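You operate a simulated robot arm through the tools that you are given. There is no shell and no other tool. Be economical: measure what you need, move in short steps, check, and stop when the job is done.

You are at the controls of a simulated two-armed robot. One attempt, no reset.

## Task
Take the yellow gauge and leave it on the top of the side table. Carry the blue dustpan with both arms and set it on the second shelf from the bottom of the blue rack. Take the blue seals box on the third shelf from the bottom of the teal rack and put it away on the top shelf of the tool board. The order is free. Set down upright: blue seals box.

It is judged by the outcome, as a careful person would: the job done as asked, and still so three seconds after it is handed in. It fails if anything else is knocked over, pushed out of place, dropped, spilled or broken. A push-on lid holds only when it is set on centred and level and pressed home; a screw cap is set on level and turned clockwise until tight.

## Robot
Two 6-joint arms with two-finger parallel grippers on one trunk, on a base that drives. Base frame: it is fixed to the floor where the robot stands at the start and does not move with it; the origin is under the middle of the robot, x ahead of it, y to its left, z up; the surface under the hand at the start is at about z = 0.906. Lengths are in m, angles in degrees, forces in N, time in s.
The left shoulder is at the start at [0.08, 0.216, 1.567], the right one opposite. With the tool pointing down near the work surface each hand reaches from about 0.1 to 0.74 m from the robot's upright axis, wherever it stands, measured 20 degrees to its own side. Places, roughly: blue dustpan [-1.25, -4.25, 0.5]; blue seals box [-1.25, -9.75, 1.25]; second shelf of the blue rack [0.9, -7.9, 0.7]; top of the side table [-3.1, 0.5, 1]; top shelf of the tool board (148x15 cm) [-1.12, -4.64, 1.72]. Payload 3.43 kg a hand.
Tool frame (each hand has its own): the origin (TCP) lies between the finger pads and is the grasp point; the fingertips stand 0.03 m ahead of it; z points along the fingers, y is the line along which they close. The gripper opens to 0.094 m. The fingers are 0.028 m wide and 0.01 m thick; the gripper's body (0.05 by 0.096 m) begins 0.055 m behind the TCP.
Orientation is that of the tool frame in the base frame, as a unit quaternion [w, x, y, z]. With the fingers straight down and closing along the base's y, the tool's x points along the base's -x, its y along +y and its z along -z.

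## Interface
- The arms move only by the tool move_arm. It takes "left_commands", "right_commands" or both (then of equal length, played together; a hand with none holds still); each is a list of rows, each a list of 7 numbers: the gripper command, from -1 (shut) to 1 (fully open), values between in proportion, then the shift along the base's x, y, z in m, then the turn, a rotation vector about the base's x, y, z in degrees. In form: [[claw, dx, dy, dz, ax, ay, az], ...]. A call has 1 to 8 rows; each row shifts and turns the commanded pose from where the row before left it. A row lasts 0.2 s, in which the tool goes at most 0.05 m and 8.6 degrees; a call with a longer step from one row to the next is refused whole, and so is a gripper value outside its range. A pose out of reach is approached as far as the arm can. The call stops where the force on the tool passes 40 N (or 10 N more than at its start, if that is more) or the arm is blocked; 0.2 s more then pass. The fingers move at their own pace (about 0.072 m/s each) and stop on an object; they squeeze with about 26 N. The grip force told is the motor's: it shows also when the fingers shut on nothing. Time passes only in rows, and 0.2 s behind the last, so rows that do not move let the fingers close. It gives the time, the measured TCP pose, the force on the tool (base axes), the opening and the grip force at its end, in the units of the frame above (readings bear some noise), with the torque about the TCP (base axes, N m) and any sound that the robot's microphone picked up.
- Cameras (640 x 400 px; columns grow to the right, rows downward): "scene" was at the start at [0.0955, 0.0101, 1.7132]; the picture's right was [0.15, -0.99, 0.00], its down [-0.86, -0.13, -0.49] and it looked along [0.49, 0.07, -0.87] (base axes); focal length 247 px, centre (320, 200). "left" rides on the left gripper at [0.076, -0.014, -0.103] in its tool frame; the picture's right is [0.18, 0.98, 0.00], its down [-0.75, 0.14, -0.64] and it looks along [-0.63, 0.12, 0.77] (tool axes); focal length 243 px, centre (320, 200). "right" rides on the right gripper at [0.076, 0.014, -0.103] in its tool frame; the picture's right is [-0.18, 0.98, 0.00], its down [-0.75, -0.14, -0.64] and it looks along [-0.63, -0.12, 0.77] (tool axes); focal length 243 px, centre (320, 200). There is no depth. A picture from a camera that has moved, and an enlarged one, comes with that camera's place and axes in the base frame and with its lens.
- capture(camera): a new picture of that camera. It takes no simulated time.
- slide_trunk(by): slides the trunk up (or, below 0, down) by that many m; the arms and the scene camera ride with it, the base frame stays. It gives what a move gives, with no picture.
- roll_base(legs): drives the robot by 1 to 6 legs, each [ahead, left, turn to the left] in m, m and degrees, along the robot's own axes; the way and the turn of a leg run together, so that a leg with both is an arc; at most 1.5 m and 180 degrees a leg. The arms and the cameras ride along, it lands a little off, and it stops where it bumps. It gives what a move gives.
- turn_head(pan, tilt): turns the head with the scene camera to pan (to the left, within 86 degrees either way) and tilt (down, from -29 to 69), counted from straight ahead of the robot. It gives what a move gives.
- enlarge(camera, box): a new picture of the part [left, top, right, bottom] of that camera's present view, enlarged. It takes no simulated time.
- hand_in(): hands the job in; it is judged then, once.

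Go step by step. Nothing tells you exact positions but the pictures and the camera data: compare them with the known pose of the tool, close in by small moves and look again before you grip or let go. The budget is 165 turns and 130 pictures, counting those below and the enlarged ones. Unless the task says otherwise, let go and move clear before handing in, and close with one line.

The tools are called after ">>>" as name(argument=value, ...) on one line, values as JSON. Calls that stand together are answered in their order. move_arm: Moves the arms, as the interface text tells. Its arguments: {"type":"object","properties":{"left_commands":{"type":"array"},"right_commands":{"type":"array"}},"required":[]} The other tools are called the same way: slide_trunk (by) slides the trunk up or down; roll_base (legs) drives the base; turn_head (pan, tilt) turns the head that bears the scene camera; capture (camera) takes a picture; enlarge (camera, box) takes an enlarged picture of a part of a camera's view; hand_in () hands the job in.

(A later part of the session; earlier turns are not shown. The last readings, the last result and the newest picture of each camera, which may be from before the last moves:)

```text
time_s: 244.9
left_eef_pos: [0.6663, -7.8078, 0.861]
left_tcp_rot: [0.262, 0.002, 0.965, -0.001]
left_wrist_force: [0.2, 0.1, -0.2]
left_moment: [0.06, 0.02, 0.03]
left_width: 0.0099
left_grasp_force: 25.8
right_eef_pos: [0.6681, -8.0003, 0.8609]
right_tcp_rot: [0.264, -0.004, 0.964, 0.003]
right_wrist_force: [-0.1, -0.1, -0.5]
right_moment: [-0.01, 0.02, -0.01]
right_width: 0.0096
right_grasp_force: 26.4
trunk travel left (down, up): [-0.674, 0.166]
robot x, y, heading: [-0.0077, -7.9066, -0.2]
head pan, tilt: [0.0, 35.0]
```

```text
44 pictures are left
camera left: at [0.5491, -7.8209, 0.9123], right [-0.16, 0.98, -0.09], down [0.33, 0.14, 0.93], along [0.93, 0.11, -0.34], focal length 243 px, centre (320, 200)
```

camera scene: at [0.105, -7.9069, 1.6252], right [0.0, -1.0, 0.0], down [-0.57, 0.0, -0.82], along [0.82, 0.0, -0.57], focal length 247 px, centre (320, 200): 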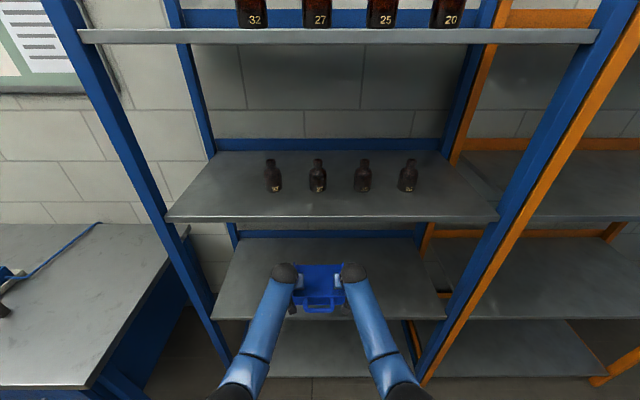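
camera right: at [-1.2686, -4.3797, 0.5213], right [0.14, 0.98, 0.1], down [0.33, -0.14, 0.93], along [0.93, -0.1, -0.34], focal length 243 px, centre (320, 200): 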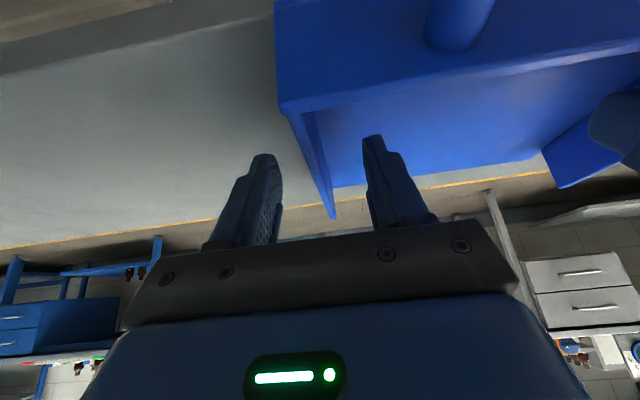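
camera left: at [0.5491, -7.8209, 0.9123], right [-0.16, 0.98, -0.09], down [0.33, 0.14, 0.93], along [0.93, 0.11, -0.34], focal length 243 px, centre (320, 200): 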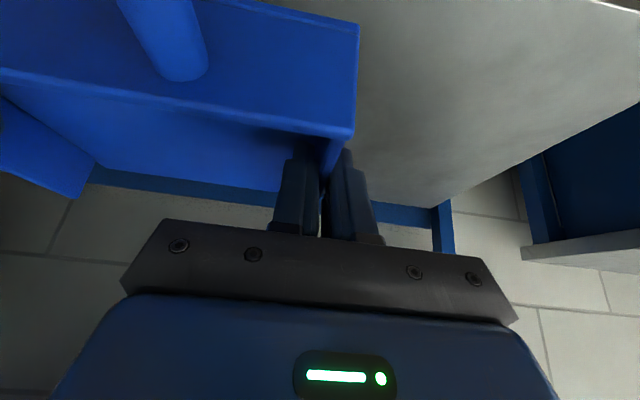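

Triangulated: the shelf-2 front is at x ≈ 0.634, z ≈ 0.696. I'll drive in 0.12 m more and lower with the trunk, stopping just above.

>>> roll_base(legs=[[0.12, 0, 0.2]])

>>> slide_trunk(by=-0.095)

>>> enlarge(camera="scene", box=[200, 180, 440, 340])

>>> capture(camera="right")

```text
time_s: 246.1
left_eef_pos: [0.7833, -7.8049, 0.8614]
left_tcp_rot: [0.262, -0.001, 0.965, 0.0]
left_wrist_force: [-0.5, 0.4, -1.3]
left_moment: [0.02, 0.06, 0.02]
left_width: 0.0095
left_grasp_force: 25.5
right_eef_pos: [0.7857, -7.9994, 0.8603]
right_tcp_rot: [0.264, -0.007, 0.965, 0.003]
right_wrist_force: [-0.3, -0.2, -0.4]
right_moment: [-0.01, -0.01, -0.02]
right_width: 0.0096
right_grasp_force: 25.8
trunk travel left (down, up): [-0.674, 0.166]
robot x, y, heading: [0.1033, -7.9076, 0.2]
head pan, tilt: [0.0, 35.0]
```

```text
time_s: 247.4
left_eef_pos: [0.7846, -7.8063, 0.7653]
left_tcp_rot: [0.26, 0.0, 0.966, 0.0]
left_wrist_force: [0.6, -0.1, -1.3]
left_moment: [0.03, 0.05, 0.03]
left_width: 0.0094
left_grasp_force: 26.2
right_eef_pos: [0.7863, -7.9993, 0.7646]
right_tcp_rot: [0.262, -0.007, 0.965, 0.004]
right_wrist_force: [0.6, 0.0, -1.0]
right_moment: [-0.01, -0.04, -0.03]
right_width: 0.0098
right_grasp_force: 25.8
trunk travel left (down, up): [-0.579, 0.261]
robot x, y, heading: [0.1094, -7.9099, -0.0]
head pan, tilt: [0.0, 35.0]
```

```text
2.50 times, centred on (320, 260) of scene
camera zoom: at [0.2259, -7.9065, 1.5299], right [0.0, -1.0, 0.0], down [-0.57, 0.0, -0.82], along [0.82, 0.0, -0.57], focal length 618 px, centre (320, 50)
```

zoom: 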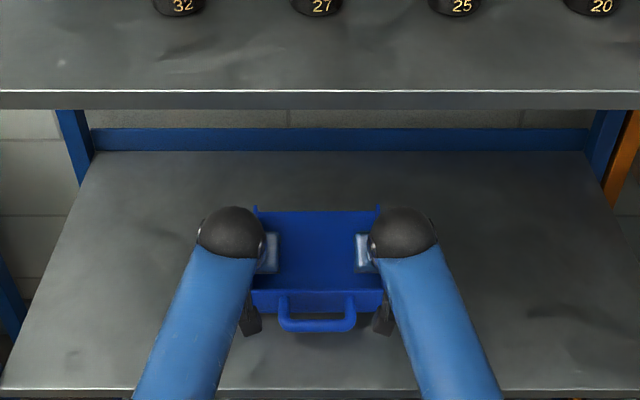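

```text
42 pictures are left
camera right: at [0.6686, -7.986, 0.8121], right [0.14, 0.98, 0.1], down [0.33, -0.14, 0.93], along [0.93, -0.1, -0.34], focal length 243 px, centre (320, 200)
```

right: 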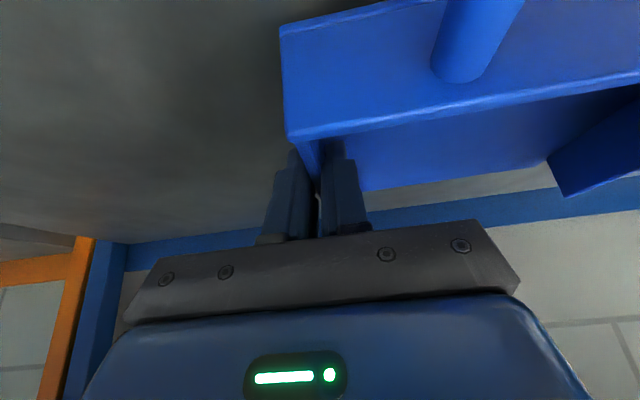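

The pan is over the shelf with about 2 cm to go. I'll lower both hands together in small steps.

>>> move_arm(left_commands=[[-1, 0, 0, -0.006, 0, 0, 0], [-1, 0, 0, -0.006, 0, 0, 0], [-1, 0, 0, -0.005, 0, 0, 0]], right_commands=[[-1, 0, 0, -0.006, 0, 0, 0], [-1, 0, 0, -0.006, 0, 0, 0], [-1, 0, 0, -0.005, 0, 0, 0]])

>>> move_arm(left_commands=[[-1, 0, 0, -0.003, 0, 0, 0], [-1, 0, 0, -0.003, 0, 0, 0]], right_commands=[[-1, 0, 0, -0.003, 0, 0, 0], [-1, 0, 0, -0.003, 0, 0, 0]])

```text
time_s: 248.2
left_eef_pos: [0.786, -7.8057, 0.7476]
left_tcp_rot: [0.26, 0.001, 0.966, -0.001]
left_wrist_force: [-0.2, -3.6, -1.1]
left_moment: [0.02, 0.07, 0.02]
left_width: 0.0097
left_grasp_force: 25.1
right_eef_pos: [0.7874, -7.9983, 0.7465]
right_tcp_rot: [0.262, -0.007, 0.965, 0.005]
right_wrist_force: [0.0, 3.6, -0.7]
right_moment: [0.01, -0.07, -0.07]
right_width: 0.0095
right_grasp_force: 25.3
trunk travel left (down, up): [-0.579, 0.261]
robot x, y, heading: [0.106, -7.9085, -0.0]
head pan, tilt: [0.0, 35.0]
```

```text
time_s: 248.8
left_eef_pos: [0.7854, -7.8049, 0.7459]
left_tcp_rot: [0.263, 0.0, 0.965, 0.0]
left_wrist_force: [1.1, -0.3, 8.7]
left_moment: [0.0, 0.55, 0.02]
left_width: 0.0097
left_grasp_force: 25.7
right_eef_pos: [0.7861, -7.9986, 0.7455]
right_tcp_rot: [0.265, -0.006, 0.964, 0.005]
right_wrist_force: [-0.4, -1.6, 14.1]
right_moment: [-0.05, 0.78, -0.01]
right_width: 0.0097
right_grasp_force: 25.8
trunk travel left (down, up): [-0.579, 0.261]
robot x, y, heading: [0.1068, -7.9058, 0.7]
head pan, tilt: [0.0, 35.0]
```

It's on the shelf, with contact force on both hands. I'll open both grippers and raise the hands clear.

>>> move_arm(left_commands=[[-0.7, 0, 0, 0.001, 0, 0, 0], [0.0, 0, 0, 0, 0, 0, 0], [0.0, 0, 0, 0, 0, 0, 0], [0.0, 0, 0, 0.02, 0, 0, 0], [0, 0, 0, 0.03, 0, 0, 0], [0, 0, 0, 0.03, 0, 0, 0]], right_commands=[[-0.7, 0, 0, 0.001, 0, 0, 0], [0.0, 0, 0, 0, 0, 0, 0], [0.0, 0, 0, 0, 0, 0, 0], [0.0, 0, 0, 0.02, 0, 0, 0], [0, 0, 0, 0.03, 0, 0, 0], [0, 0, 0, 0.03, 0, 0, 0]])

>>> enlarge(camera="scene", box=[200, 180, 440, 340])

```text
time_s: 250.2
left_eef_pos: [0.7846, -7.805, 0.8196]
left_tcp_rot: [0.26, 0.0, 0.966, 0.0]
left_wrist_force: [0.1, 0.2, -0.1]
left_moment: [-0.02, 0.01, 0.0]
left_width: 0.0472
left_grasp_force: 0.0
right_eef_pos: [0.7885, -7.9992, 0.822]
right_tcp_rot: [0.263, -0.007, 0.965, 0.005]
right_wrist_force: [0.9, 0.4, 0.7]
right_moment: [0.01, -0.01, 0.05]
right_width: 0.0471
right_grasp_force: 0.0
trunk travel left (down, up): [-0.579, 0.261]
robot x, y, heading: [0.1086, -7.9087, 0.3]
head pan, tilt: [0.0, 35.0]
```

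```text
2.50 times, centred on (320, 260) of scene
camera zoom: at [0.2253, -7.9065, 1.5299], right [0.0, -1.0, 0.0], down [-0.57, 0.0, -0.82], along [0.82, 0.0, -0.57], focal length 618 px, centre (320, 50)
```

zoom: 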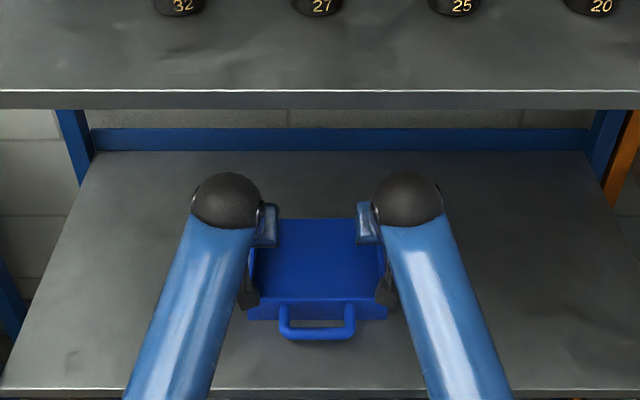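

The dustpan is resting flat on the second shelf. I'll back out and go to face the teal rack.

>>> roll_base(legs=[[-0.6, 0, 0], [0, 0, -90], [0.3, -0.6, 0]])

>>> turn_head(pan=0, tilt=20)

>>> capture(camera="scene")

```text
time_s: 260.6
left_eef_pos: [-0.9657, -8.8873, 0.8205]
left_tcp_rot: [0.184, 0.683, 0.683, -0.184]
left_wrist_force: [0.6, 0.4, -0.7]
left_moment: [-0.01, 0.05, 0.03]
left_width: 0.047
left_grasp_force: 0.0
right_eef_pos: [-1.1582, -8.8909, 0.8213]
right_tcp_rot: [0.189, 0.678, 0.687, -0.183]
right_wrist_force: [1.3, -0.2, -0.1]
right_moment: [0.03, -0.01, 0.03]
right_width: 0.0471
right_grasp_force: 0.0
trunk travel left (down, up): [-0.579, 0.261]
robot x, y, heading: [-1.0666, -8.2113, -90.1]
head pan, tilt: [0.0, 35.0]
```

```text
time_s: 261.4
left_eef_pos: [-0.9669, -8.8873, 0.8203]
left_tcp_rot: [0.183, 0.683, 0.683, -0.183]
left_wrist_force: [0.6, 0.1, -0.2]
left_moment: [-0.02, 0.0, 0.02]
left_width: 0.0471
left_grasp_force: 0.1
right_eef_pos: [-1.1599, -8.8908, 0.8223]
right_tcp_rot: [0.19, 0.677, 0.688, -0.181]
right_wrist_force: [0.6, 0.3, -0.2]
right_moment: [-0.03, 0.01, 0.0]
right_width: 0.0469
right_grasp_force: 0.1
trunk travel left (down, up): [-0.579, 0.261]
robot x, y, heading: [-1.0722, -8.2076, -90.0]
head pan, tilt: [0.0, 20.0]
```

```text
40 pictures are left
camera scene: at [-1.0684, -8.3333, 1.5537], right [-1.0, 0.0, 0.0], down [0.0, 0.34, -0.94], along [0.0, -0.94, -0.34], focal length 247 px, centre (320, 200)
```

scene: 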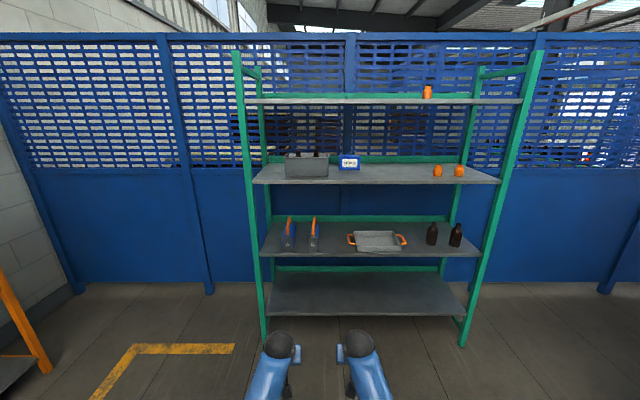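

The blue seals box is on the third shelf beside a grey container. I'll zoom in.

>>> enlarge(camera="scene", box=[270, 135, 390, 205])

```text
5.33 times, centred on (330, 170) of scene
camera zoom: at [-1.0684, -8.3333, 1.5537], right [-1.0, 0.0, 0.0], down [0.0, 0.34, -0.94], along [0.0, -0.94, -0.34], focal length 1320 px, centre (267, 360)
```

zoom: 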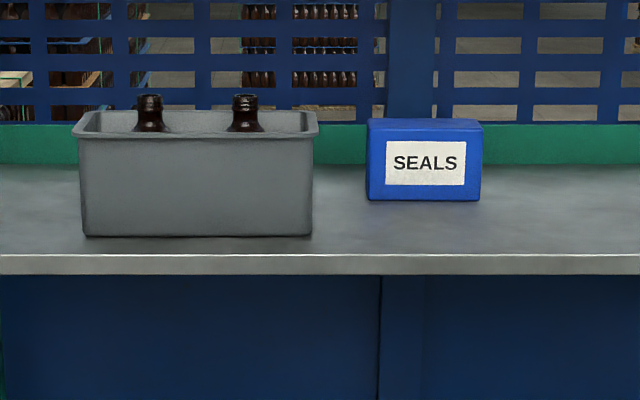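

The box is about 12 cm wide, 6.5 cm deep and 7 cm high, so I must grip it front-to-back. My plan is for the right hand to come in from the box's free right side, fingers pointing left with the camera on top; that pose also suits the high shelf. I'll raise the trunk and reorient in free space.

>>> slide_trunk(by=0.25)

>>> move_arm(left_commands=[[1, 0.01, 0.03, -0.02, 7.5, 0, 0], [1, 0.01, 0.04, -0.02, 7.5, 0, 0], [1, 0.01, 0.04, -0.02, 7.5, 0, 0], [1, 0.01, 0.04, -0.02, 7.5, 0, 0], [1, 0, 0.04, 0, 0, 0, 0], [1, 0, 0.04, 0, 0, 0, 0]], right_commands=[[1, -0.02, 0.01, 0, 7.5, 0, 0], [1, -0.02, 0.01, 0, 7.5, 0, 0], [1, -0.02, 0.01, 0, 7.5, 0, 0], [1, -0.02, 0.01, 0, 7.5, 0, 0], [1, -0.02, 0.01, 0, 0, 0, -8.2], [1, -0.02, 0.01, 0, 0, 0, -8.2]])

>>> move_arm(right_commands=[[1, 0, 0, 0, 0, 0, -8.2], [1, 0, 0, 0, 0, 0, -8.2], [1, 0, 0, 0, 0, 0, -8.2], [1, 0, 0, 0, 0, 0, -8.2], [1, 0, 0, 0, 0, 0, -8.2], [1, 0, 0, 0, 0, 0, -8.2], [1, 0, 0, 0, 0, 0, -8.2], [1, 0, 0, 0, 0, 0, -8.2]])

>>> move_arm(right_commands=[[1, 0, 0, 0, 0, 0, -8.0], [1, 0, 0, 0.01, 0, -8.2, 0], [1, 0, 0, 0.01, 0, -8.2, 0], [1, 0, 0, 0.01, 0, -8.2, 0], [1, 0, 0, 0.01, 0, -8.2, 0], [1, 0, 0, 0.01, 0, -8.2, 0], [1, 0, 0, 0.01, 0, -8.2, 0], [1, 0, 0, 0.01, 0, -8.2, 0]])

```text
time_s: 263.9
left_eef_pos: [-0.966, -8.888, 1.0705]
left_tcp_rot: [0.184, 0.683, 0.683, -0.183]
left_wrist_force: [-0.7, -0.4, -0.2]
left_moment: [-0.02, -0.01, -0.01]
left_width: 0.0469
left_grasp_force: 0.1
right_eef_pos: [-1.161, -8.8911, 1.0712]
right_tcp_rot: [0.189, 0.677, 0.687, -0.183]
right_wrist_force: [-0.8, -0.2, -0.1]
right_moment: [-0.01, 0.01, -0.01]
right_width: 0.0472
right_grasp_force: 0.0
trunk travel left (down, up): [-0.829, 0.011]
robot x, y, heading: [-1.07, -8.2123, -89.9]
head pan, tilt: [0.0, 20.0]
```

```text
time_s: 265.3
left_eef_pos: [-0.9275, -8.6546, 0.9934]
left_tcp_rot: [0.001, 0.707, 0.707, -0.001]
left_wrist_force: [0.3, -0.2, 0.4]
left_moment: [-0.05, 0.01, 0.02]
left_width: 0.094
left_grasp_force: 0.0
right_eef_pos: [-1.28, -8.8286, 1.0747]
right_tcp_rot: [0.008, 0.798, 0.602, -0.001]
right_wrist_force: [0.7, 0.4, 0.5]
right_moment: [-0.02, 0.01, 0.03]
right_width: 0.0939
right_grasp_force: 0.0
trunk travel left (down, up): [-0.829, 0.011]
robot x, y, heading: [-1.071, -8.2111, -89.9]
head pan, tilt: [0.0, 20.0]
```

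```text
time_s: 267.1
left_eef_pos: [-0.9276, -8.6579, 0.9916]
left_tcp_rot: [0.0, 0.708, 0.707, 0.0]
left_wrist_force: [0.7, -0.5, 0.5]
left_moment: [0.01, 0.02, 0.0]
left_width: 0.094
left_grasp_force: 0.0
right_eef_pos: [-1.2796, -8.8302, 1.0707]
right_tcp_rot: [0.006, 0.997, 0.074, -0.004]
right_wrist_force: [-0.2, 0.0, 0.5]
right_moment: [-0.02, 0.0, -0.02]
right_width: 0.094
right_grasp_force: 0.0
trunk travel left (down, up): [-0.829, 0.011]
robot x, y, heading: [-1.0699, -8.2095, -89.6]
head pan, tilt: [0.0, 20.0]
```

```text
time_s: 268.9
left_eef_pos: [-0.9267, -8.6576, 0.9916]
left_tcp_rot: [0.0, 0.707, 0.708, 0.0]
left_wrist_force: [0.2, -0.5, 0.3]
left_moment: [-0.01, 0.0, 0.03]
left_width: 0.0939
left_grasp_force: 0.1
right_eef_pos: [-1.2789, -8.8309, 1.1418]
right_tcp_rot: [0.008, 0.878, 0.001, 0.478]
right_wrist_force: [0.5, 0.2, -0.3]
right_moment: [0.04, -0.01, 0.0]
right_width: 0.0939
right_grasp_force: 0.1
trunk travel left (down, up): [-0.829, 0.011]
robot x, y, heading: [-1.0682, -8.2107, -89.8]
head pan, tilt: [0.0, 20.0]
```

The orientation works: the fingers point left and 33° down, closing front-to-back. Next I'll raise and extend the hand to test the reach at z 1.40.

>>> move_arm(right_commands=[[1, -0.01, -0.015, 0.04, 0, 0, 0], [1, -0.01, -0.015, 0.04, 0, 0, 0], [1, -0.01, -0.015, 0.04, 0, 0, 0], [1, -0.01, -0.015, 0.04, 0, 0, 0], [1, -0.01, -0.015, 0.04, 0, 0, 0], [1, -0.01, -0.015, 0.04, 0, 0, 0], [1, 0, 0, 0.02, 0, 0, 0]])

>>> capture(camera="scene")

```text
time_s: 270.5
left_eef_pos: [-0.9258, -8.6573, 0.9916]
left_tcp_rot: [0.0, 0.707, 0.707, -0.001]
left_wrist_force: [-0.5, 0.1, -0.1]
left_moment: [-0.01, 0.0, 0.03]
left_width: 0.0941
left_grasp_force: 0.1
right_eef_pos: [-1.3373, -8.9272, 1.3975]
right_tcp_rot: [0.007, 0.879, 0.003, 0.476]
right_wrist_force: [-0.9, -0.6, 0.8]
right_moment: [0.02, -0.01, 0.02]
right_width: 0.0941
right_grasp_force: 0.0
right hand out of reach, approached as far as the arm can: row 3, 4
trunk travel left (down, up): [-0.829, 0.011]
robot x, y, heading: [-1.0696, -8.2153, -89.8]
head pan, tilt: [0.0, 20.0]
```

```text
38 pictures are left
camera scene: at [-1.0678, -8.3325, 1.8038], right [-1.0, 0.0, 0.0], down [0.0, 0.34, -0.94], along [0.0, -0.94, -0.34], focal length 247 px, centre (320, 200)
```

scene: 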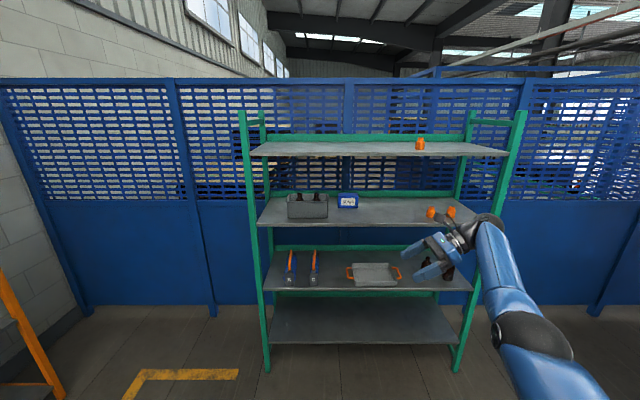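

The hand reaches z 1.40. While in free space, I'll test whether it can reach the height needed for the top shelf (about 1.78).

>>> move_arm(right_commands=[[1, 0, 0.01, 0.048, 0, 0, 0], [1, 0, 0.01, 0.048, 0, 0, 0], [1, 0, 0.01, 0.048, 0, 0, 0], [1, 0, 0.01, 0.048, 0, 0, 0], [1, 0, 0, 0.048, 0, 0, 0], [1, 0, 0, 0.048, 0, 0, 0], [1, 0, 0, 0.048, 0, 0, 0], [1, 0, 0, 0.048, 0, 0, 0]])

```text
time_s: 272.3
left_eef_pos: [-0.9267, -8.656, 0.9918]
left_tcp_rot: [0.0, 0.707, 0.707, -0.001]
left_wrist_force: [0.7, -0.4, 0.1]
left_moment: [0.0, -0.02, 0.01]
left_width: 0.0939
left_grasp_force: 0.0
right_eef_pos: [-1.3428, -8.9097, 1.567]
right_tcp_rot: [0.01, 0.879, 0.001, 0.476]
right_wrist_force: [0.5, 0.3, 0.0]
right_moment: [0.01, 0.04, -0.02]
right_width: 0.0941
right_grasp_force: 0.0
right hand out of reach, approached as far as the arm can: row 1, 2, 4, 5, 6, 7, 8
trunk travel left (down, up): [-0.829, 0.011]
robot x, y, heading: [-1.0709, -8.2078, -90.0]
head pan, tilt: [0.0, 20.0]
```

That's limited at this extension. I'll test pulling in 10 cm with the fingers fully horizontal.

>>> move_arm(right_commands=[[1, 0.01, 0.03, 0.01, 0, -8.2, 0], [1, 0.01, 0.03, 0.01, 0, -8.2, 0], [1, 0.01, 0.03, 0.02, 0, -8.2, 0], [1, 0.01, 0.02, 0.04, 0, -8.0, 0], [1, 0, 0, 0.045, 0, 0, 0], [1, 0, 0, 0.045, 0, 0, 0], [1, 0, 0, 0.045, 0, 0, 0]])

```text
time_s: 273.9
left_eef_pos: [-0.9257, -8.6559, 0.9925]
left_tcp_rot: [0.001, 0.707, 0.708, -0.001]
left_wrist_force: [0.3, -0.2, 0.2]
left_moment: [-0.02, 0.04, -0.02]
left_width: 0.0937
left_grasp_force: 0.0
right_eef_pos: [-1.3228, -8.8693, 1.7626]
right_tcp_rot: [0.007, 0.71, 0.001, 0.704]
right_wrist_force: [0.8, 0.0, 0.0]
right_moment: [0.0, 0.01, 0.02]
right_width: 0.094
right_grasp_force: 0.1
right hand out of reach, approached as far as the arm can: row 1, 2, 3, 4, 5, 6, 7
trunk travel left (down, up): [-0.829, 0.011]
robot x, y, heading: [-1.0697, -8.2125, -89.9]
head pan, tilt: [0.0, 20.0]
```

It reaches z 1.76 nearly horizontal. I'll test a 15° down pitch, pulled in a bit more, which keeps the wrist clear of the shelf.

>>> move_arm(right_commands=[[1, 0, 0.035, 0, 0, 7.5, 0], [1, 0, 0.035, 0, 0, 7.5, 0], [1, 0, 0, 0.02, 0, 0, 0], [1, 0, 0, 0.03, 0, 0, 0]])

>>> capture(camera="scene")

```text
time_s: 274.9
left_eef_pos: [-0.9272, -8.6559, 0.9907]
left_tcp_rot: [0.001, 0.707, 0.708, 0.0]
left_wrist_force: [0.5, -0.1, 0.7]
left_moment: [0.02, -0.02, 0.02]
left_width: 0.0942
left_grasp_force: 0.1
right_eef_pos: [-1.3088, -8.7969, 1.8593]
right_tcp_rot: [0.006, 0.768, 0.001, 0.641]
right_wrist_force: [-0.1, 0.4, 0.1]
right_moment: [0.0, 0.0, 0.01]
right_width: 0.0939
right_grasp_force: 0.0
right hand out of reach, approached as far as the arm can: row 1, 2, 3, 4
trunk travel left (down, up): [-0.829, 0.011]
robot x, y, heading: [-1.066, -8.2058, -90.0]
head pan, tilt: [0.0, 20.0]
```

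```text
37 pictures are left
camera scene: at [-1.0682, -8.3336, 1.8037], right [-1.0, 0.0, 0.0], down [0.0, 0.34, -0.94], along [0.0, -0.94, -0.34], focal length 247 px, centre (320, 200)
```

scene: 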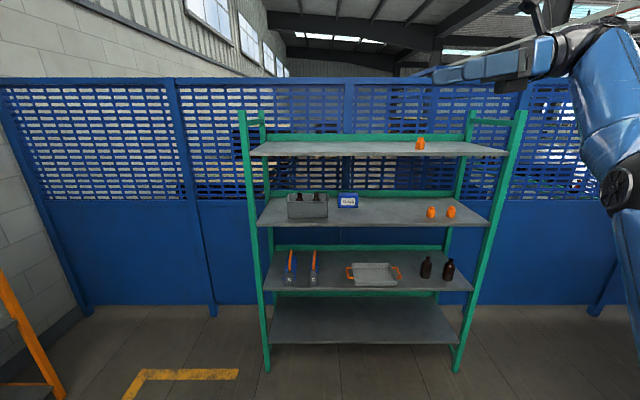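

The hand can reach z 1.86 in this pose, so the top shelf is feasible. For the pick, I'll lower to z ≈ 1.41 with the arm extended ahead (0.74) and then drive in above the box.

>>> move_arm(right_commands=[[1, 0, -0.014, -0.046, 0, 2.5, 0], [1, 0, -0.014, -0.046, 0, 2.5, 0], [1, 0, -0.014, -0.046, 0, 0, 0], [1, 0, -0.014, -0.046, 0, 0, 0], [1, 0, -0.014, -0.046, 0, 0, 0], [1, 0, -0.014, -0.046, 0, 0, 0], [1, 0, -0.014, -0.046, 0, 0, 0], [1, 0, -0.014, -0.046, 0, 0, 0]])

>>> move_arm(right_commands=[[1, 0, -0.014, -0.04, 0, 0, 0], [1, 0, -0.014, -0.03, 0, 0, 0], [1, 0, -0.014, 0, 0, 0, 0]])

>>> roll_base(legs=[[0.25, 0, 0], [0.2, 0, 0]])

>>> capture(camera="scene")

>>> capture(camera="right")

```text
time_s: 276.7
left_eef_pos: [-0.9261, -8.6565, 0.9913]
left_tcp_rot: [0.001, 0.707, 0.707, -0.001]
left_wrist_force: [0.1, -0.1, 0.3]
left_moment: [0.01, 0.02, -0.02]
left_width: 0.094
left_grasp_force: 0.0
right_eef_pos: [-1.3111, -8.9088, 1.4895]
right_tcp_rot: [0.007, 0.796, 0.0, 0.605]
right_wrist_force: [-1.2, 0.1, -0.6]
right_moment: [0.01, -0.03, -0.03]
right_width: 0.0942
right_grasp_force: 0.1
trunk travel left (down, up): [-0.829, 0.011]
robot x, y, heading: [-1.0685, -8.2089, -89.7]
head pan, tilt: [0.0, 20.0]
```

```text
time_s: 277.5
left_eef_pos: [-0.926, -8.656, 0.9921]
left_tcp_rot: [0.0, 0.707, 0.707, 0.0]
left_wrist_force: [0.2, -0.2, -0.1]
left_moment: [-0.02, 0.01, 0.0]
left_width: 0.094
left_grasp_force: 0.0
right_eef_pos: [-1.3055, -8.9389, 1.4203]
right_tcp_rot: [0.008, 0.796, 0.0, 0.605]
right_wrist_force: [-0.3, 0.4, 0.6]
right_moment: [0.0, 0.01, 0.01]
right_width: 0.0942
right_grasp_force: 0.0
right hand out of reach, approached as far as the arm can: row 3
trunk travel left (down, up): [-0.829, 0.011]
robot x, y, heading: [-1.0642, -8.2077, -89.9]
head pan, tilt: [0.0, 20.0]
```

```text
time_s: 280.6
left_eef_pos: [-0.9253, -9.1113, 0.9937]
left_tcp_rot: [0.004, 0.707, 0.707, -0.002]
left_wrist_force: [-0.4, 0.4, -0.7]
left_moment: [-0.02, 0.0, -0.01]
left_width: 0.0938
left_grasp_force: 0.2
right_eef_pos: [-1.3051, -9.393, 1.4233]
right_tcp_rot: [0.008, 0.796, 0.003, 0.605]
right_wrist_force: [-0.7, 1.3, 0.3]
right_moment: [-0.01, -0.01, -0.06]
right_width: 0.0939
right_grasp_force: 0.1
trunk travel left (down, up): [-0.829, 0.011]
robot x, y, heading: [-1.0696, -8.6665, -89.8]
head pan, tilt: [0.0, 20.0]
```

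```text
36 pictures are left
camera scene: at [-1.0667, -8.784, 1.8044], right [-1.0, 0.0, 0.0], down [0.0, 0.34, -0.94], along [0.0, -0.94, -0.34], focal length 247 px, centre (320, 200)
```

scene: 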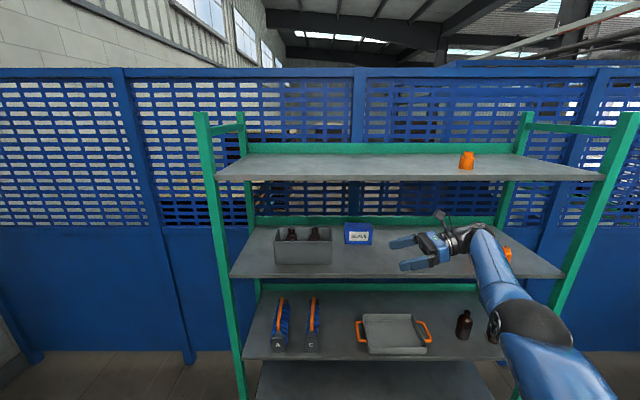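

```text
35 pictures are left
camera right: at [-1.3829, -9.4036, 1.5229], right [-0.05, -0.99, -0.16], down [-0.82, 0.14, -0.56], along [0.57, 0.1, -0.82], focal length 243 px, centre (320, 200)
```

right: 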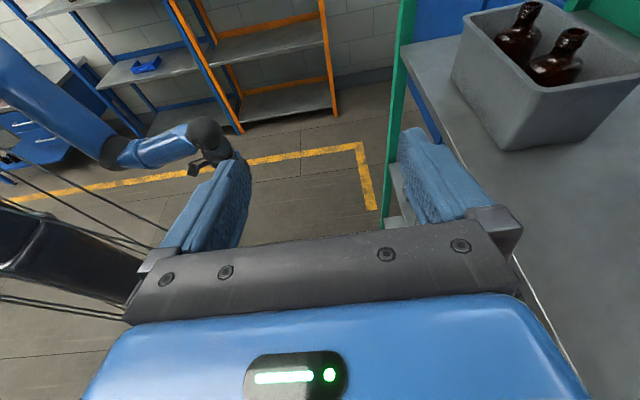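

The approach looks clear. I'll zoom on the box to triangulate it.

>>> enlarge(camera="scene", box=[320, 205, 416, 265])

```text
6.67 times, centred on (368, 235) of scene
camera zoom: at [-1.0667, -8.784, 1.8044], right [-1.0, 0.0, 0.0], down [0.0, 0.34, -0.94], along [0.0, -0.94, -0.34], focal length 1650 px, centre (0, -33)
```

zoom: 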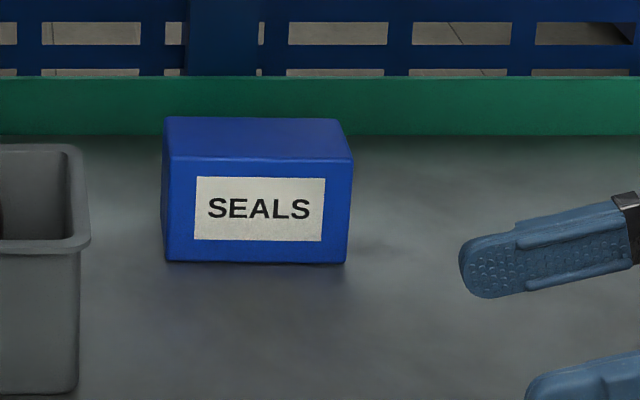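

Triangulated: the box is centred near (−1.247, −9.838), z 1.22–1.295, with the shelf front at y −9.55. I'll retract the left hand, then drive in 0.42 m at z 1.42.

>>> move_arm(left_commands=[[1, 0.01, 0.04, -0.01, 0, 0, 0], [1, 0.01, 0.04, -0.02, 0, 0, 0], [1, 0.01, 0.04, -0.02, 0, 0, 0], [1, 0, 0.04, -0.02, 0, 0, 0]])

>>> roll_base(legs=[[0.2, 0, 0], [0.2, 0, 0]])

>>> capture(camera="right")

>>> capture(camera="scene")

```text
time_s: 281.6
left_eef_pos: [-0.8923, -8.9547, 0.9213]
left_tcp_rot: [0.001, 0.707, 0.707, -0.001]
left_wrist_force: [0.2, 0.1, -0.4]
left_moment: [-0.03, 0.0, 0.0]
left_width: 0.0941
left_grasp_force: 0.0
right_eef_pos: [-1.3036, -9.3971, 1.4204]
right_tcp_rot: [0.008, 0.796, 0.0, 0.605]
right_wrist_force: [-0.1, -0.1, -0.8]
right_moment: [-0.02, -0.01, 0.0]
right_width: 0.0941
right_grasp_force: 0.1
trunk travel left (down, up): [-0.829, 0.011]
robot x, y, heading: [-1.0664, -8.668, -90.0]
head pan, tilt: [0.0, 20.0]
```

```text
time_s: 284.4
left_eef_pos: [-0.8909, -9.3464, 0.9226]
left_tcp_rot: [0.002, 0.706, 0.709, -0.002]
left_wrist_force: [-0.5, 0.8, -0.1]
left_moment: [-0.02, 0.02, 0.0]
left_width: 0.0939
left_grasp_force: 0.2
right_eef_pos: [-1.2999, -9.7878, 1.4246]
right_tcp_rot: [0.007, 0.796, 0.004, 0.606]
right_wrist_force: [-0.5, 0.6, -0.5]
right_moment: [-0.06, 0.04, -0.06]
right_width: 0.0938
right_grasp_force: 0.1
trunk travel left (down, up): [-0.829, 0.011]
robot x, y, heading: [-1.0655, -9.0605, -89.8]
head pan, tilt: [0.0, 20.0]
```

```text
33 pictures are left
camera right: at [-1.38, -9.8001, 1.5226], right [-0.05, -0.99, -0.16], down [-0.82, 0.14, -0.56], along [0.57, 0.1, -0.81], focal length 243 px, centre (320, 200)
```

right: 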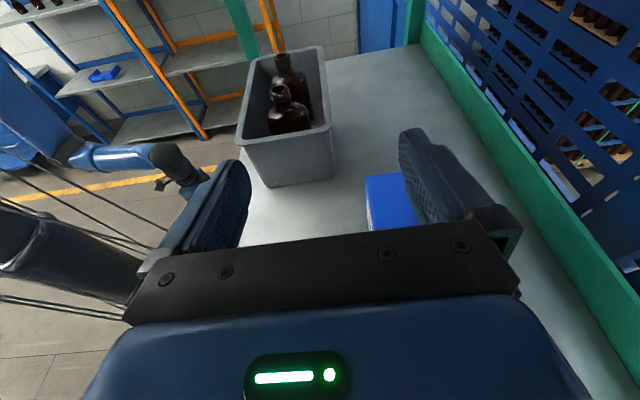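

```text
32 pictures are left
camera scene: at [-1.0649, -9.18, 1.8043], right [-1.0, 0.0, 0.0], down [0.0, 0.34, -0.94], along [0.0, -0.94, -0.34], focal length 247 px, centre (320, 200)
```

scene: 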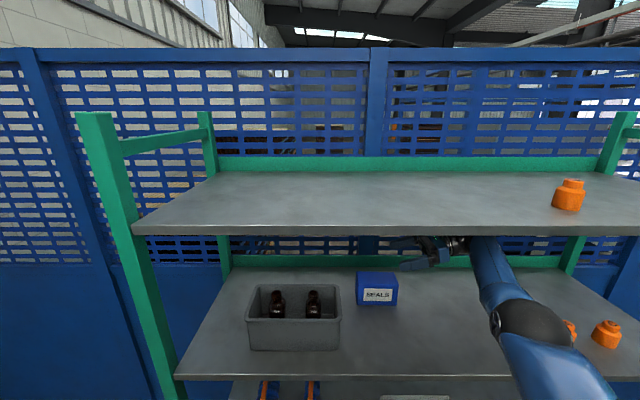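

The box lies slightly further in. I'll drive 6 cm more and recheck alignment between the fingers.

>>> roll_base(legs=[[0.06, 0, 0]])

>>> capture(camera="right")

>>> enlarge(camera="scene", box=[330, 230, 480, 330])

```text
time_s: 285.3
left_eef_pos: [-0.8904, -9.3983, 0.9242]
left_tcp_rot: [0.004, 0.706, 0.708, -0.004]
left_wrist_force: [0.3, 1.2, -0.3]
left_moment: [-0.05, -0.01, 0.0]
left_width: 0.0939
left_grasp_force: 0.1
right_eef_pos: [-1.3024, -9.8385, 1.4269]
right_tcp_rot: [0.011, 0.796, 0.004, 0.605]
right_wrist_force: [0.9, 1.9, 0.2]
right_moment: [-0.03, 0.05, -0.1]
right_width: 0.094
right_grasp_force: 0.2
trunk travel left (down, up): [-0.829, 0.011]
robot x, y, heading: [-1.0648, -9.1238, -89.6]
head pan, tilt: [0.0, 20.0]
```

```text
31 pictures are left
camera right: at [-1.3809, -9.8492, 1.5277], right [-0.05, -0.99, -0.15], down [-0.82, 0.13, -0.56], along [0.57, 0.1, -0.82], focal length 243 px, centre (320, 200)
```

right: 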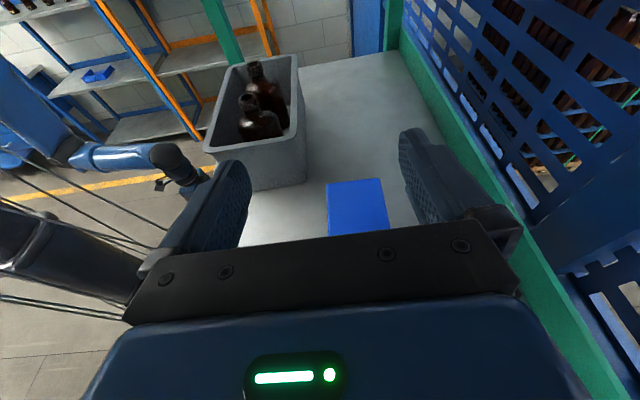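

```text
4.00 times, centred on (405, 280) of scene
camera zoom: at [-1.0647, -9.2279, 1.8052], right [-1.0, 0.0, 0.0], down [0.0, 0.33, -0.94], along [0.0, -0.94, -0.33], focal length 990 px, centre (-20, -120)
```

zoom: 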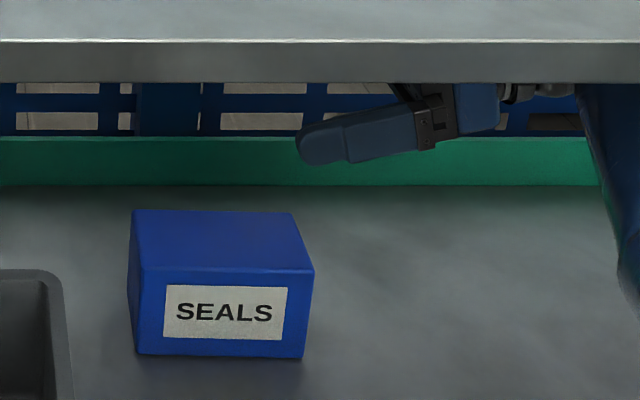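

The box centre is about 2 cm further in than the hand. I'll shift and lower to just above the box top, then check again.

>>> move_arm(right_commands=[[1, 0.014, -0.01, -0.02, 0, 0, 0], [1, 0.012, -0.01, -0.025, 0, 0, 0], [1, 0, 0, -0.02, 0, 0, 0], [1, 0, 0, 0, 0, 0, 0]])

>>> capture(camera="right")

```text
time_s: 286.3
left_eef_pos: [-0.8912, -9.4096, 0.9215]
left_tcp_rot: [-0.001, 0.706, 0.708, 0.001]
left_wrist_force: [0.2, -0.5, 0.2]
left_moment: [0.0, -0.03, -0.01]
left_width: 0.0941
left_grasp_force: 0.1
right_eef_pos: [-1.2711, -9.8593, 1.3526]
right_tcp_rot: [0.007, 0.796, 0.001, 0.605]
right_wrist_force: [0.1, -0.5, 0.2]
right_moment: [-0.02, -0.02, 0.01]
right_width: 0.0939
right_grasp_force: 0.0
right hand out of reach, approached as far as the arm can: row 1, 2
trunk travel left (down, up): [-0.829, 0.011]
robot x, y, heading: [-1.0666, -9.1221, -90.0]
head pan, tilt: [0.0, 20.0]
```

```text
29 pictures are left
camera right: at [-1.3515, -9.8705, 1.4525], right [-0.05, -0.98, -0.17], down [-0.82, 0.14, -0.56], along [0.57, 0.11, -0.81], focal length 243 px, centre (320, 200)
```

right: 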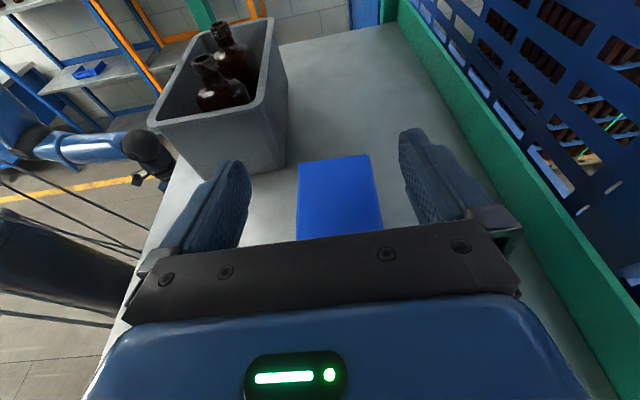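

The fingers straddle the box line with a 5 mm correction needed. I'll shift slightly right so the palm clears the box end, descend, and check before gripping.

>>> move_arm(right_commands=[[1, -0.012, -0.005, 0, 0, 0, 0], [1, 0, 0, -0.03, 0, 0, 0], [1, 0, 0, -0.03, 0, 0, 0], [1, 0, 0, -0.025, 0, 0, 0], [1, 0, 0, -0.008, 0, 0, 0]])

>>> capture(camera="right")

>>> enlarge(camera="scene", box=[330, 230, 530, 355])

```text
time_s: 287.2
left_eef_pos: [-0.891, -9.4054, 0.9213]
left_tcp_rot: [0.001, 0.707, 0.708, -0.002]
left_wrist_force: [-0.2, 1.1, 0.1]
left_moment: [-0.03, -0.03, -0.02]
left_width: 0.0943
left_grasp_force: 0.0
right_eef_pos: [-1.2787, -9.8424, 1.305]
right_tcp_rot: [0.021, 0.793, 0.012, 0.609]
right_wrist_force: [-0.3, 2.4, 5.5]
right_moment: [-0.25, -0.13, -0.01]
right_width: 0.0934
right_grasp_force: 0.0
right hand out of reach, approached as far as the arm can: row 1, 2, 4
trunk travel left (down, up): [-0.829, 0.011]
robot x, y, heading: [-1.0676, -9.1212, -89.9]
head pan, tilt: [0.0, 20.0]
stopped in row 4 (right hand): the force on the tool passed its limit at 51 N (the readings are from after the stop); the commanded pose is now the measured one
```

```text
28 pictures are left
camera right: at [-1.3593, -9.8512, 1.4033], right [-0.05, -0.99, -0.13], down [-0.81, 0.12, -0.57], along [0.58, 0.08, -0.81], focal length 243 px, centre (320, 200)
```

right: 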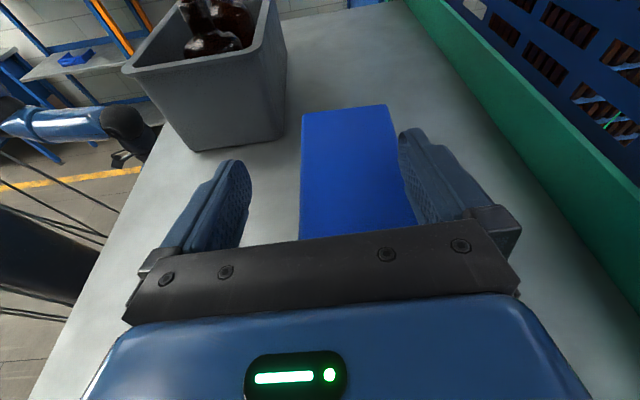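

```text
3.20 times, centred on (430, 292) of scene
camera zoom: at [-1.0645, -9.2412, 1.804], right [-1.0, 0.0, 0.0], down [0.0, 0.34, -0.94], along [0.0, -0.94, -0.34], focal length 792 px, centre (-32, -96)
```

zoom: 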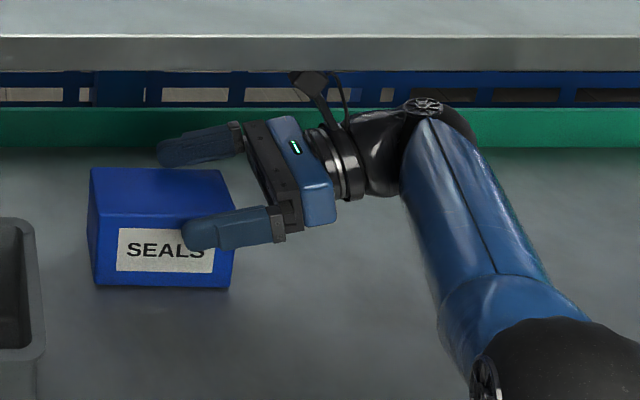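

The arm was over-extended and drifted during the descent, so the rear finger touched the box top. I'll lift off, correct the small tilt, move the base closer and recheck.

>>> move_arm(right_commands=[[1, 0, 0, 0.03, 0, 0, 0], [1, 0, 0, 0.03, 2.0, 0.6, 0], [1, 0, 0, 0, 0, 0, 0]])

>>> roll_base(legs=[[0.06, 0, 0]])

>>> move_arm(right_commands=[[1, 0, 0.02, 0, 0, 0, 0], [1, 0, 0.012, 0, 0, 0, 0], [1, 0, 0, 0, 0, 0, 0]])

>>> capture(camera="right")

```text
time_s: 288.1
left_eef_pos: [-0.8911, -9.4086, 0.921]
left_tcp_rot: [0.001, 0.706, 0.708, 0.0]
left_wrist_force: [0.6, -0.2, -0.2]
left_moment: [0.0, 0.0, 0.01]
left_width: 0.0938
left_grasp_force: 0.1
right_eef_pos: [-1.278, -9.8445, 1.3625]
right_tcp_rot: [0.005, 0.797, 0.0, 0.604]
right_wrist_force: [0.3, 0.4, 0.6]
right_moment: [0.01, -0.02, 0.02]
right_width: 0.094
right_grasp_force: 0.0
trunk travel left (down, up): [-0.829, 0.011]
robot x, y, heading: [-1.0683, -9.1199, -89.9]
head pan, tilt: [0.0, 20.0]
```

```text
time_s: 289.0
left_eef_pos: [-0.8921, -9.4568, 0.9248]
left_tcp_rot: [0.003, 0.706, 0.708, -0.004]
left_wrist_force: [-0.4, -0.2, 0.0]
left_moment: [-0.08, -0.02, 0.02]
left_width: 0.094
left_grasp_force: 0.0
right_eef_pos: [-1.2786, -9.8914, 1.3703]
right_tcp_rot: [0.01, 0.797, 0.003, 0.604]
right_wrist_force: [-0.2, 0.4, 0.3]
right_moment: [-0.01, 0.04, -0.08]
right_width: 0.0938
right_grasp_force: 0.1
trunk travel left (down, up): [-0.829, 0.011]
robot x, y, heading: [-1.0663, -9.181, -89.8]
head pan, tilt: [0.0, 20.0]
```

```text
time_s: 289.8
left_eef_pos: [-0.8899, -9.4637, 0.9211]
left_tcp_rot: [0.001, 0.706, 0.708, 0.0]
left_wrist_force: [-0.9, 0.8, -0.1]
left_moment: [-0.02, -0.01, -0.01]
left_width: 0.0938
left_grasp_force: 0.0
right_eef_pos: [-1.279, -9.8702, 1.3642]
right_tcp_rot: [0.007, 0.797, 0.001, 0.604]
right_wrist_force: [0.1, 0.0, -0.2]
right_moment: [-0.02, -0.01, 0.02]
right_width: 0.094
right_grasp_force: 0.1
trunk travel left (down, up): [-0.829, 0.011]
robot x, y, heading: [-1.0661, -9.1808, -89.8]
head pan, tilt: [0.0, 20.0]
```

```text
26 pictures are left
camera right: at [-1.3577, -9.8813, 1.4645], right [-0.06, -0.98, -0.17], down [-0.82, 0.14, -0.55], along [0.57, 0.1, -0.82], focal length 243 px, centre (320, 200)
```

right: 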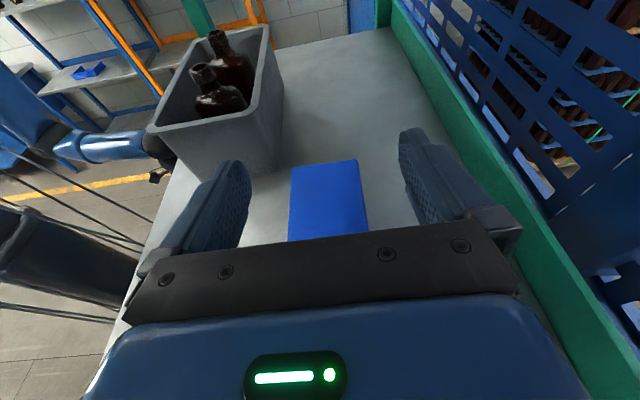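

The box hasn't moved (centre y −9.865). I'll correct 5 mm and descend.

>>> move_arm(right_commands=[[1, -0.004, 0.005, 0, 0, 0, 0], [1, 0, 0, -0.03, 0, 0, 0], [1, 0, 0, -0.03, 0, 0, 0], [1, 0, 0, -0.025, 0, 0, 0], [1, 0, 0, -0.012, 0, 0, 0], [1, 0, 0, 0, 0, 0, 0]])

>>> capture(camera="right")

```text
time_s: 291.2
left_eef_pos: [-0.8903, -9.4648, 0.9206]
left_tcp_rot: [-0.001, 0.707, 0.707, 0.0]
left_wrist_force: [0.8, -0.7, -1.1]
left_moment: [0.0, 0.03, 0.01]
left_width: 0.0939
left_grasp_force: 0.0
right_eef_pos: [-1.2835, -9.8685, 1.2668]
right_tcp_rot: [0.006, 0.797, 0.0, 0.604]
right_wrist_force: [-0.6, -0.5, -0.2]
right_moment: [0.03, 0.0, 0.06]
right_width: 0.094
right_grasp_force: 0.0
trunk travel left (down, up): [-0.829, 0.011]
robot x, y, heading: [-1.063, -9.1759, -89.7]
head pan, tilt: [0.0, 20.0]
```

```text
25 pictures are left
camera right: at [-1.3625, -9.8805, 1.3655], right [-0.06, -0.98, -0.17], down [-0.82, 0.14, -0.55], along [0.57, 0.11, -0.82], focal length 243 px, centre (320, 200)
```

right: 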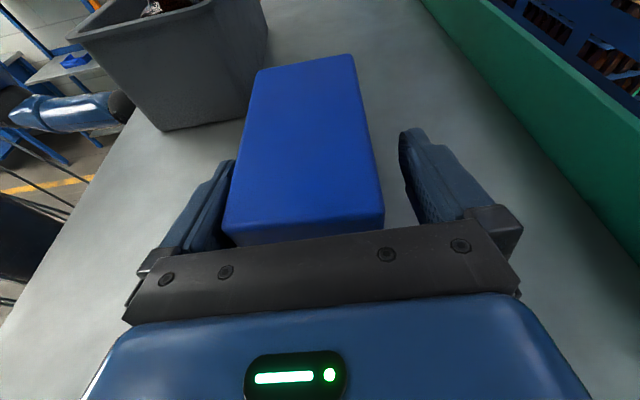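

The box is between the fingers. I'll grip and lift 4 cm.

>>> move_arm(right_commands=[[-1, 0, 0, 0, 0, 0, 0], [-1, 0, 0, 0, 0, 0, 0], [-1, 0, 0, 0, 0, 0, 0], [-1, 0, 0, 0.02, 0, 0, 0], [-1, 0, 0, 0.025, 0, 0, 0]])

>>> capture(camera="right")

>>> enlarge(camera="scene", box=[330, 230, 570, 380])

```text
time_s: 292.4
left_eef_pos: [-0.8912, -9.4657, 0.921]
left_tcp_rot: [-0.001, 0.707, 0.708, 0.001]
left_wrist_force: [-0.2, -1.0, -0.4]
left_moment: [0.0, -0.04, 0.01]
left_width: 0.094
left_grasp_force: 0.0
right_eef_pos: [-1.2818, -9.8684, 1.3116]
right_tcp_rot: [0.005, 0.797, 0.0, 0.604]
right_wrist_force: [-1.0, 0.0, -1.9]
right_moment: [-0.01, 0.1, 0.0]
right_width: 0.0743
right_grasp_force: 25.6
trunk travel left (down, up): [-0.829, 0.011]
robot x, y, heading: [-1.0626, -9.1796, -89.8]
head pan, tilt: [0.0, 20.0]
```

```text
24 pictures are left
camera right: at [-1.361, -9.8805, 1.4127], right [-0.06, -0.98, -0.17], down [-0.82, 0.14, -0.55], along [0.57, 0.11, -0.82], focal length 243 px, centre (320, 200)
```

right: 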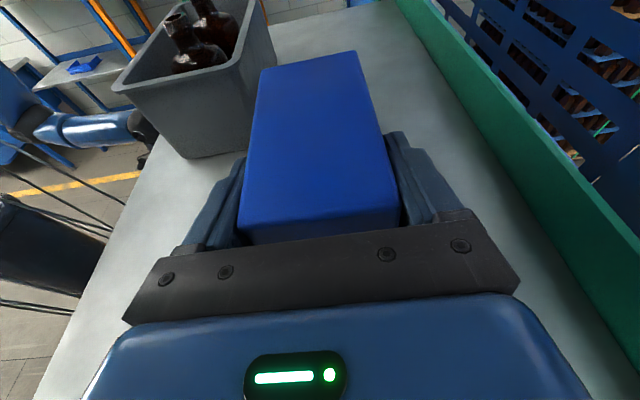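

```text
2.67 times, centred on (450, 305) of scene
camera zoom: at [-1.0645, -9.3028, 1.8038], right [-1.0, 0.0, 0.0], down [0.0, 0.34, -0.94], along [0.0, -0.94, -0.34], focal length 660 px, centre (-27, -80)
```

zoom: 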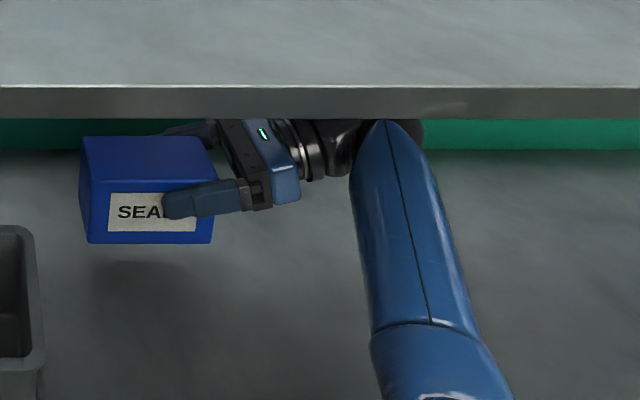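

The box is gripped and lifted level. I'll back straight out of the rack in small legs.

>>> move_arm(right_commands=[[-1, 0, 0, 0.02, 0, 0, 0], [-1, 0, 0, 0.015, 0, 0, 0]])

>>> roll_base(legs=[[-0.12, 0, 0], [-0.2, 0, 0], [-0.3, 0, 0], [-0.3, 0, 0]])

>>> move_arm(right_commands=[[-1, 0, 0, 0.03, 0, 0, 0], [-1, 0, 0.01, 0.03, 0, 0, 0], [-1, 0, 0.01, 0.03, 0, 0, 0]])

>>> capture(camera="scene")

```text
time_s: 293.0
left_eef_pos: [-0.8914, -9.4645, 0.9207]
left_tcp_rot: [0.0, 0.706, 0.708, 0.0]
left_wrist_force: [1.5, -0.8, -0.2]
left_moment: [-0.01, -0.01, 0.0]
left_width: 0.0938
left_grasp_force: 0.0
right_eef_pos: [-1.2839, -9.8694, 1.3483]
right_tcp_rot: [0.006, 0.797, 0.0, 0.604]
right_wrist_force: [-0.2, 0.4, -1.2]
right_moment: [-0.03, 0.07, 0.04]
right_width: 0.0746
right_grasp_force: 26.1
trunk travel left (down, up): [-0.829, 0.011]
robot x, y, heading: [-1.061, -9.1773, -90.0]
head pan, tilt: [0.0, 20.0]
```

```text
time_s: 298.8
left_eef_pos: [-0.8918, -8.5474, 0.9192]
left_tcp_rot: [0.0, 0.708, 0.707, 0.001]
left_wrist_force: [0.3, 0.1, -0.3]
left_moment: [0.03, -0.04, 0.01]
left_width: 0.094
left_grasp_force: 0.1
right_eef_pos: [-1.2863, -8.9505, 1.3461]
right_tcp_rot: [0.006, 0.797, -0.003, 0.604]
right_wrist_force: [0.4, 0.0, -2.0]
right_moment: [-0.01, 0.05, 0.04]
right_width: 0.074
right_grasp_force: 26.5
trunk travel left (down, up): [-0.829, 0.011]
robot x, y, heading: [-1.0654, -8.2567, -89.9]
head pan, tilt: [0.0, 20.0]
```

```text
time_s: 299.6
left_eef_pos: [-0.892, -8.5454, 0.9204]
left_tcp_rot: [0.0, 0.708, 0.706, 0.0]
left_wrist_force: [-0.3, 0.1, 0.4]
left_moment: [-0.01, -0.02, 0.0]
left_width: 0.0938
left_grasp_force: 0.1
right_eef_pos: [-1.288, -8.9286, 1.4375]
right_tcp_rot: [0.006, 0.797, -0.001, 0.603]
right_wrist_force: [-0.4, -0.6, -1.4]
right_moment: [0.0, 0.07, -0.02]
right_width: 0.074
right_grasp_force: 26.6
trunk travel left (down, up): [-0.829, 0.011]
robot x, y, heading: [-1.0644, -8.2599, -90.2]
head pan, tilt: [0.0, 20.0]
```

```text
22 pictures are left
camera scene: at [-1.0663, -8.3814, 1.8038], right [-1.0, 0.0, 0.0], down [0.0, 0.34, -0.94], along [0.0, -0.94, -0.34], focal length 247 px, centre (320, 200)
```

scene: 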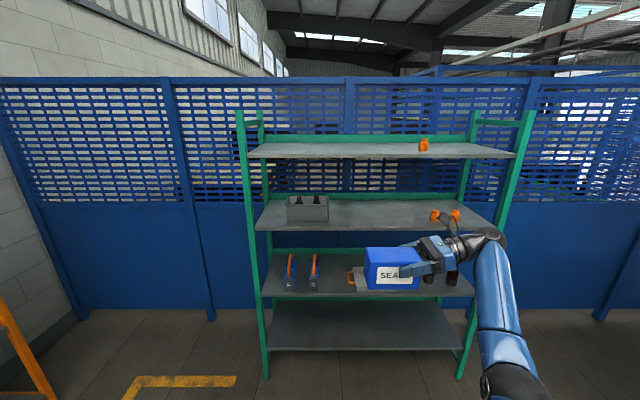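

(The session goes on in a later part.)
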